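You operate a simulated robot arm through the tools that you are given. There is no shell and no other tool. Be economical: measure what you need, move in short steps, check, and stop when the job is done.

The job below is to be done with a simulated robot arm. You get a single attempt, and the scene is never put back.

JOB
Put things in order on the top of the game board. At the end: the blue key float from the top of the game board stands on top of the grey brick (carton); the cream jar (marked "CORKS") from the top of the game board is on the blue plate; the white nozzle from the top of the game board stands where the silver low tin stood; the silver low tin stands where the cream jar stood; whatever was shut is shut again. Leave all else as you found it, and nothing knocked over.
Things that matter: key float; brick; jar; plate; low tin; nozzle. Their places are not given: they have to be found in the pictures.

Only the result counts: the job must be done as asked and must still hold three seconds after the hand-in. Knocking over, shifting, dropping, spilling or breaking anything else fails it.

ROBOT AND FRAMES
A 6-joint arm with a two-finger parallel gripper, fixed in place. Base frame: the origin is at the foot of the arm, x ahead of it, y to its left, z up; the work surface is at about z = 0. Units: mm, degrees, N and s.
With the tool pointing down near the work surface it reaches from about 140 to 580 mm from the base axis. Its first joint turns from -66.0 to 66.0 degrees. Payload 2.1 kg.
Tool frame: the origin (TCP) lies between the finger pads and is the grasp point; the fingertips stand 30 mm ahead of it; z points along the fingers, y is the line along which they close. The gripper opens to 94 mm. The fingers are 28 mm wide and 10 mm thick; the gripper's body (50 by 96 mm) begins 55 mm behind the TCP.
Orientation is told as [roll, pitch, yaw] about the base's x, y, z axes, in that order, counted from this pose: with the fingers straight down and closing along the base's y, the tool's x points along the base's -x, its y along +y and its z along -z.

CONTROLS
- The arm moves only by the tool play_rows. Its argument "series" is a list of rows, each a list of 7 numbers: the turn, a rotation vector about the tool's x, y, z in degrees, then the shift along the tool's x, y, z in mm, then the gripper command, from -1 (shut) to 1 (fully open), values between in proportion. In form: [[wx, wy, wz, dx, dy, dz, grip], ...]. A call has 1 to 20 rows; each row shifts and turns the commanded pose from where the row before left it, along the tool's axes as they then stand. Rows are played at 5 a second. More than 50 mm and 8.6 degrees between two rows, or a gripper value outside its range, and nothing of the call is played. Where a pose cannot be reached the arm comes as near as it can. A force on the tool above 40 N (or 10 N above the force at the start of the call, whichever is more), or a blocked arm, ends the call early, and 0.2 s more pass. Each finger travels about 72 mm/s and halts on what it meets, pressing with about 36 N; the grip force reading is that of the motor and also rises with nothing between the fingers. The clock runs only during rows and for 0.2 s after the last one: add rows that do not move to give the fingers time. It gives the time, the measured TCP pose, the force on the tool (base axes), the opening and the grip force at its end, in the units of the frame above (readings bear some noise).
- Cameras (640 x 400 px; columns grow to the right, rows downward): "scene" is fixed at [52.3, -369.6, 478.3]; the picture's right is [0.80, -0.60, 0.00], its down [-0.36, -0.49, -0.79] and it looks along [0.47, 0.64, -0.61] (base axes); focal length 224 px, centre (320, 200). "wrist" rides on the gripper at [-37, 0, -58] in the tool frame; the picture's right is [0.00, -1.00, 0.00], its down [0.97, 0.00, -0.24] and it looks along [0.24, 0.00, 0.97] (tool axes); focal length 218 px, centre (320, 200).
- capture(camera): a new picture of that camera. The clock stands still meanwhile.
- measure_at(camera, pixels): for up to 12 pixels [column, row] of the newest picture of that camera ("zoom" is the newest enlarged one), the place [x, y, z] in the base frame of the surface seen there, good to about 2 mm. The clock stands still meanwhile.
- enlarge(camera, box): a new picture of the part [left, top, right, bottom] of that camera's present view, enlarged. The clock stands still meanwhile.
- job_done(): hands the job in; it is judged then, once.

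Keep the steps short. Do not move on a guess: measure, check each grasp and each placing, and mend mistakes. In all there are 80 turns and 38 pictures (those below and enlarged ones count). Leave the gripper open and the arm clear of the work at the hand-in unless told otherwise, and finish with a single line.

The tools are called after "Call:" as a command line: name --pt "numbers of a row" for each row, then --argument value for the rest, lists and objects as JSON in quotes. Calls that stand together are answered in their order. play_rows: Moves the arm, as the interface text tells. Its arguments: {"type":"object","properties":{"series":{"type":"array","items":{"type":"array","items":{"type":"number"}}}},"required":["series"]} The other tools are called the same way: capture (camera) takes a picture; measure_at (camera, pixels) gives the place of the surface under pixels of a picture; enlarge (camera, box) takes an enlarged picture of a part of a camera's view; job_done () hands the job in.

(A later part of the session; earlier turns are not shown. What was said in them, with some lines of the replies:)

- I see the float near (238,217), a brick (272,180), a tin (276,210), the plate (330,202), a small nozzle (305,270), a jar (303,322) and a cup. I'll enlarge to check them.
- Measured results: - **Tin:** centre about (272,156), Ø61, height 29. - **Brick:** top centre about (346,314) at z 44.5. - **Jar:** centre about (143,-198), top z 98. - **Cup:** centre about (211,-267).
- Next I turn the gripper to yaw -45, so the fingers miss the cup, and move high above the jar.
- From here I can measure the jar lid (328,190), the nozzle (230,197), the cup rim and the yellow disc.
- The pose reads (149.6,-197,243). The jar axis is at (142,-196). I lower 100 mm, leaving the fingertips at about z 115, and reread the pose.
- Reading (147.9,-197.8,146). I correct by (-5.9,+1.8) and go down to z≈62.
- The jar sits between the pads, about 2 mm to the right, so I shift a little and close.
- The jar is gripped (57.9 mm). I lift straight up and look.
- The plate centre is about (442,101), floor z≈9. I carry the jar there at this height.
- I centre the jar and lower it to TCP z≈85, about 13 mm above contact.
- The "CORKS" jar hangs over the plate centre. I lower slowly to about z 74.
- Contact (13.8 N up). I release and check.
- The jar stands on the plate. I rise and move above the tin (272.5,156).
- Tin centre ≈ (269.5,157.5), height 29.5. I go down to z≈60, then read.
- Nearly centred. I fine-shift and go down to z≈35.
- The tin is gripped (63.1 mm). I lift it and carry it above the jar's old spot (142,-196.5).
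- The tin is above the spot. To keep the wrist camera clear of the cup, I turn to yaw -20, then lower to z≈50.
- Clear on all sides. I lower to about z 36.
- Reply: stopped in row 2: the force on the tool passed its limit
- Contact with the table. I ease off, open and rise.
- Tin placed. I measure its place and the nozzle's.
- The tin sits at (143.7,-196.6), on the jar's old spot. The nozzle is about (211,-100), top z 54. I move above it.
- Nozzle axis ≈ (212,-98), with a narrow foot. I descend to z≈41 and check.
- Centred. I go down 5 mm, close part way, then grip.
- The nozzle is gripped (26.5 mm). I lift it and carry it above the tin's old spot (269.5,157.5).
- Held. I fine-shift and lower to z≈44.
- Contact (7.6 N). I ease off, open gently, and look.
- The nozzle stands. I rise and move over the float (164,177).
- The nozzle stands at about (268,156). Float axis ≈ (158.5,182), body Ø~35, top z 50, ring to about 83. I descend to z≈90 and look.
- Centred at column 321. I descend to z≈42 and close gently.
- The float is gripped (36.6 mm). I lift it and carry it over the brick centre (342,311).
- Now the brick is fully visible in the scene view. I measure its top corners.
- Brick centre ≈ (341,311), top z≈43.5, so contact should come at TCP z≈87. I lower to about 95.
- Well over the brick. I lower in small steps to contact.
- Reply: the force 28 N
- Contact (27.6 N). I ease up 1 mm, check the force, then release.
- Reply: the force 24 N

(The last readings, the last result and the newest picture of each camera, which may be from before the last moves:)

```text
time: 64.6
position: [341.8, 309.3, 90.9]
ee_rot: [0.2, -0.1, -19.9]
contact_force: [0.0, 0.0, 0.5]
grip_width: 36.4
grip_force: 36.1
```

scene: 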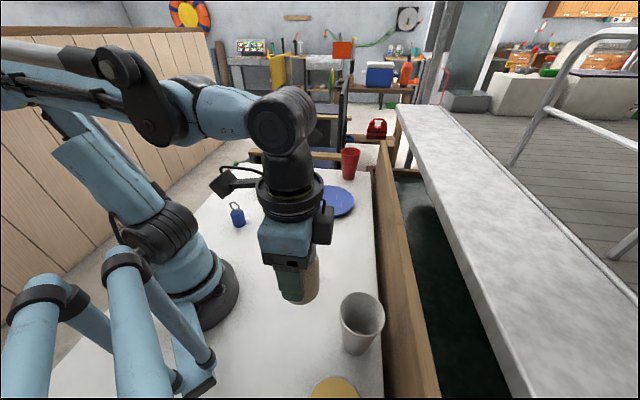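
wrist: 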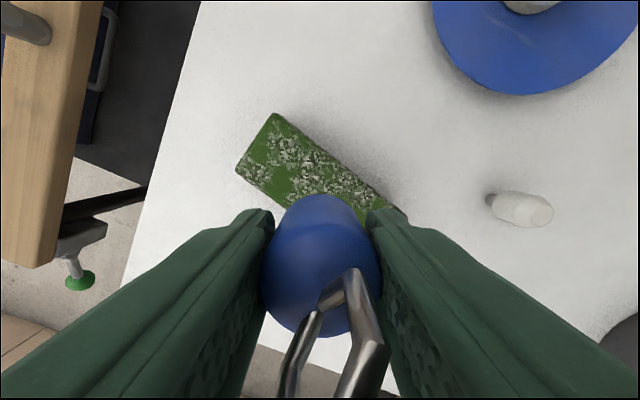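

Force is zero, just off the surface. I lower 0.6 mm and open gently.

Call:
play_rows --pt "0 0 0 0 0 0.6 -1" --pt "0 0 0 0 0 0 -1" --pt "0 0 0 0 0 0 -0.2" --pt "0 0 0 0 0 0 0" --pt "0 0 0 0 0 0 0.2" --pt "0 0 0 0 0 0 0.5" --pt "0 0 0 0 0 0 0.8" --pt "0 0 0 0 0 0 1" --pt "0 0 0 0 0 0 1"

Call:
capture --camera "wrist"

```text
time: 66.6
position: [343.5, 309.9, 89.9]
ee_rot: [0.1, -0.3, -20.0]
contact_force: [0.1, 0.3, -0.6]
grip_width: 93.8
grip_force: 0.1
```

```text
8 pictures are left
```

wrist: 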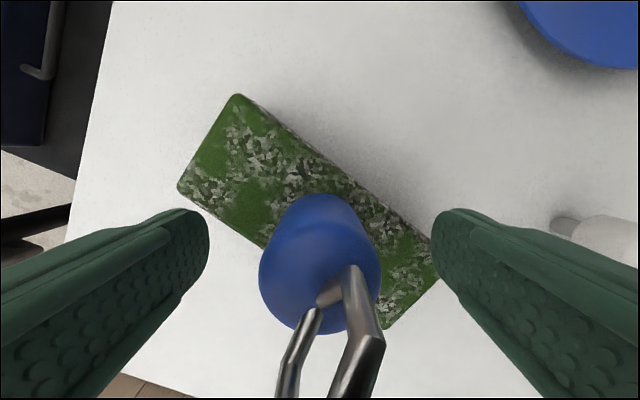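

The float stands centred on the brick. I rise straight up, back away to a clear place, and check everything.

Call:
play_rows --pt "0 0 0 0 0 -15 1" --pt "0 0 0 0 0 -35 1" --pt "0 0 0 0 0 -45 1" --pt "0 0 0 0 0 -45 1" --pt "0 0 0 0 0 -45 1" --pt "0 0 0 0 0 -45 1" --pt "0 0 0 10 -40 0 1" --pt "0 0 0 10 -40 0 1" --pt "0 0 0 10 -40 0 1" --pt "0 0 0 10 -40 0 1" --pt "0 0 0 10 -40 0 1" --pt "0 0 0 0 0 0 1" --pt "0 0 0 0 0 0 1"

Call:
capture --camera "scene"

Call:
enlarge --camera "scene" --box '[220, 130, 370, 230]'

Call:
capture --camera "wrist"

```text
time: 69.4
position: [223.4, 141.7, 322.9]
ee_rot: [0.0, -0.2, -19.9]
contact_force: [0.5, -0.3, 0.7]
grip_width: 94.2
grip_force: 0.1
```

```text
7 pictures are left
```

scene: 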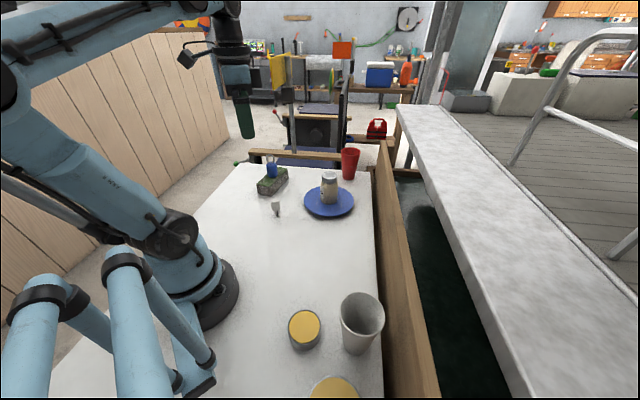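

```text
4.00 times, centred on (295, 180) of scene
```

zoom: 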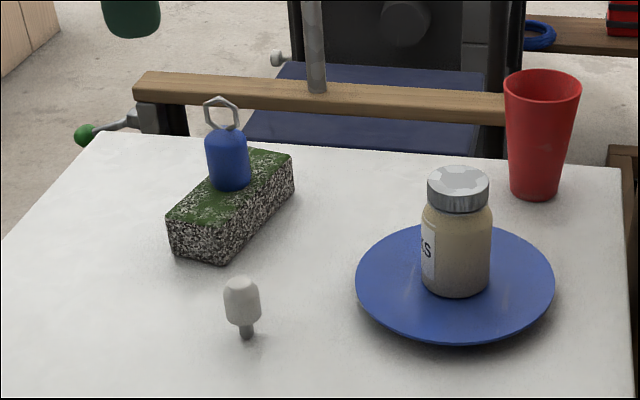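

```text
5 pictures are left
```

wrist: 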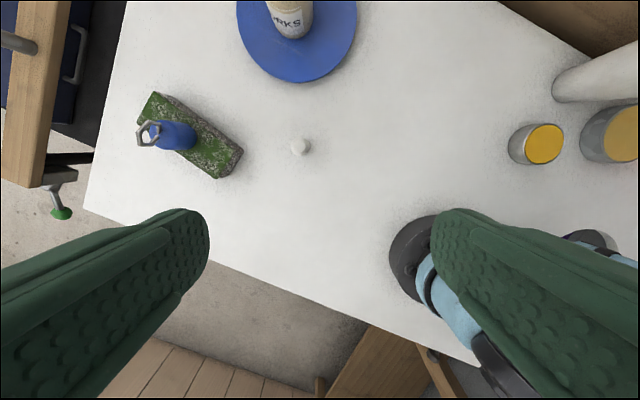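

All four items are in place and upright, the arm is clear and the gripper is open. I hand in.

Call:
job_done

```text
The job is handed in.
```

The job is handed in: the float stands on the brick, the CORKS jar is on the blue plate, the low tin is at the jar's old spot and the nozzle is at the tin's old spot. The jar stayed shut and nothing was knocked over.
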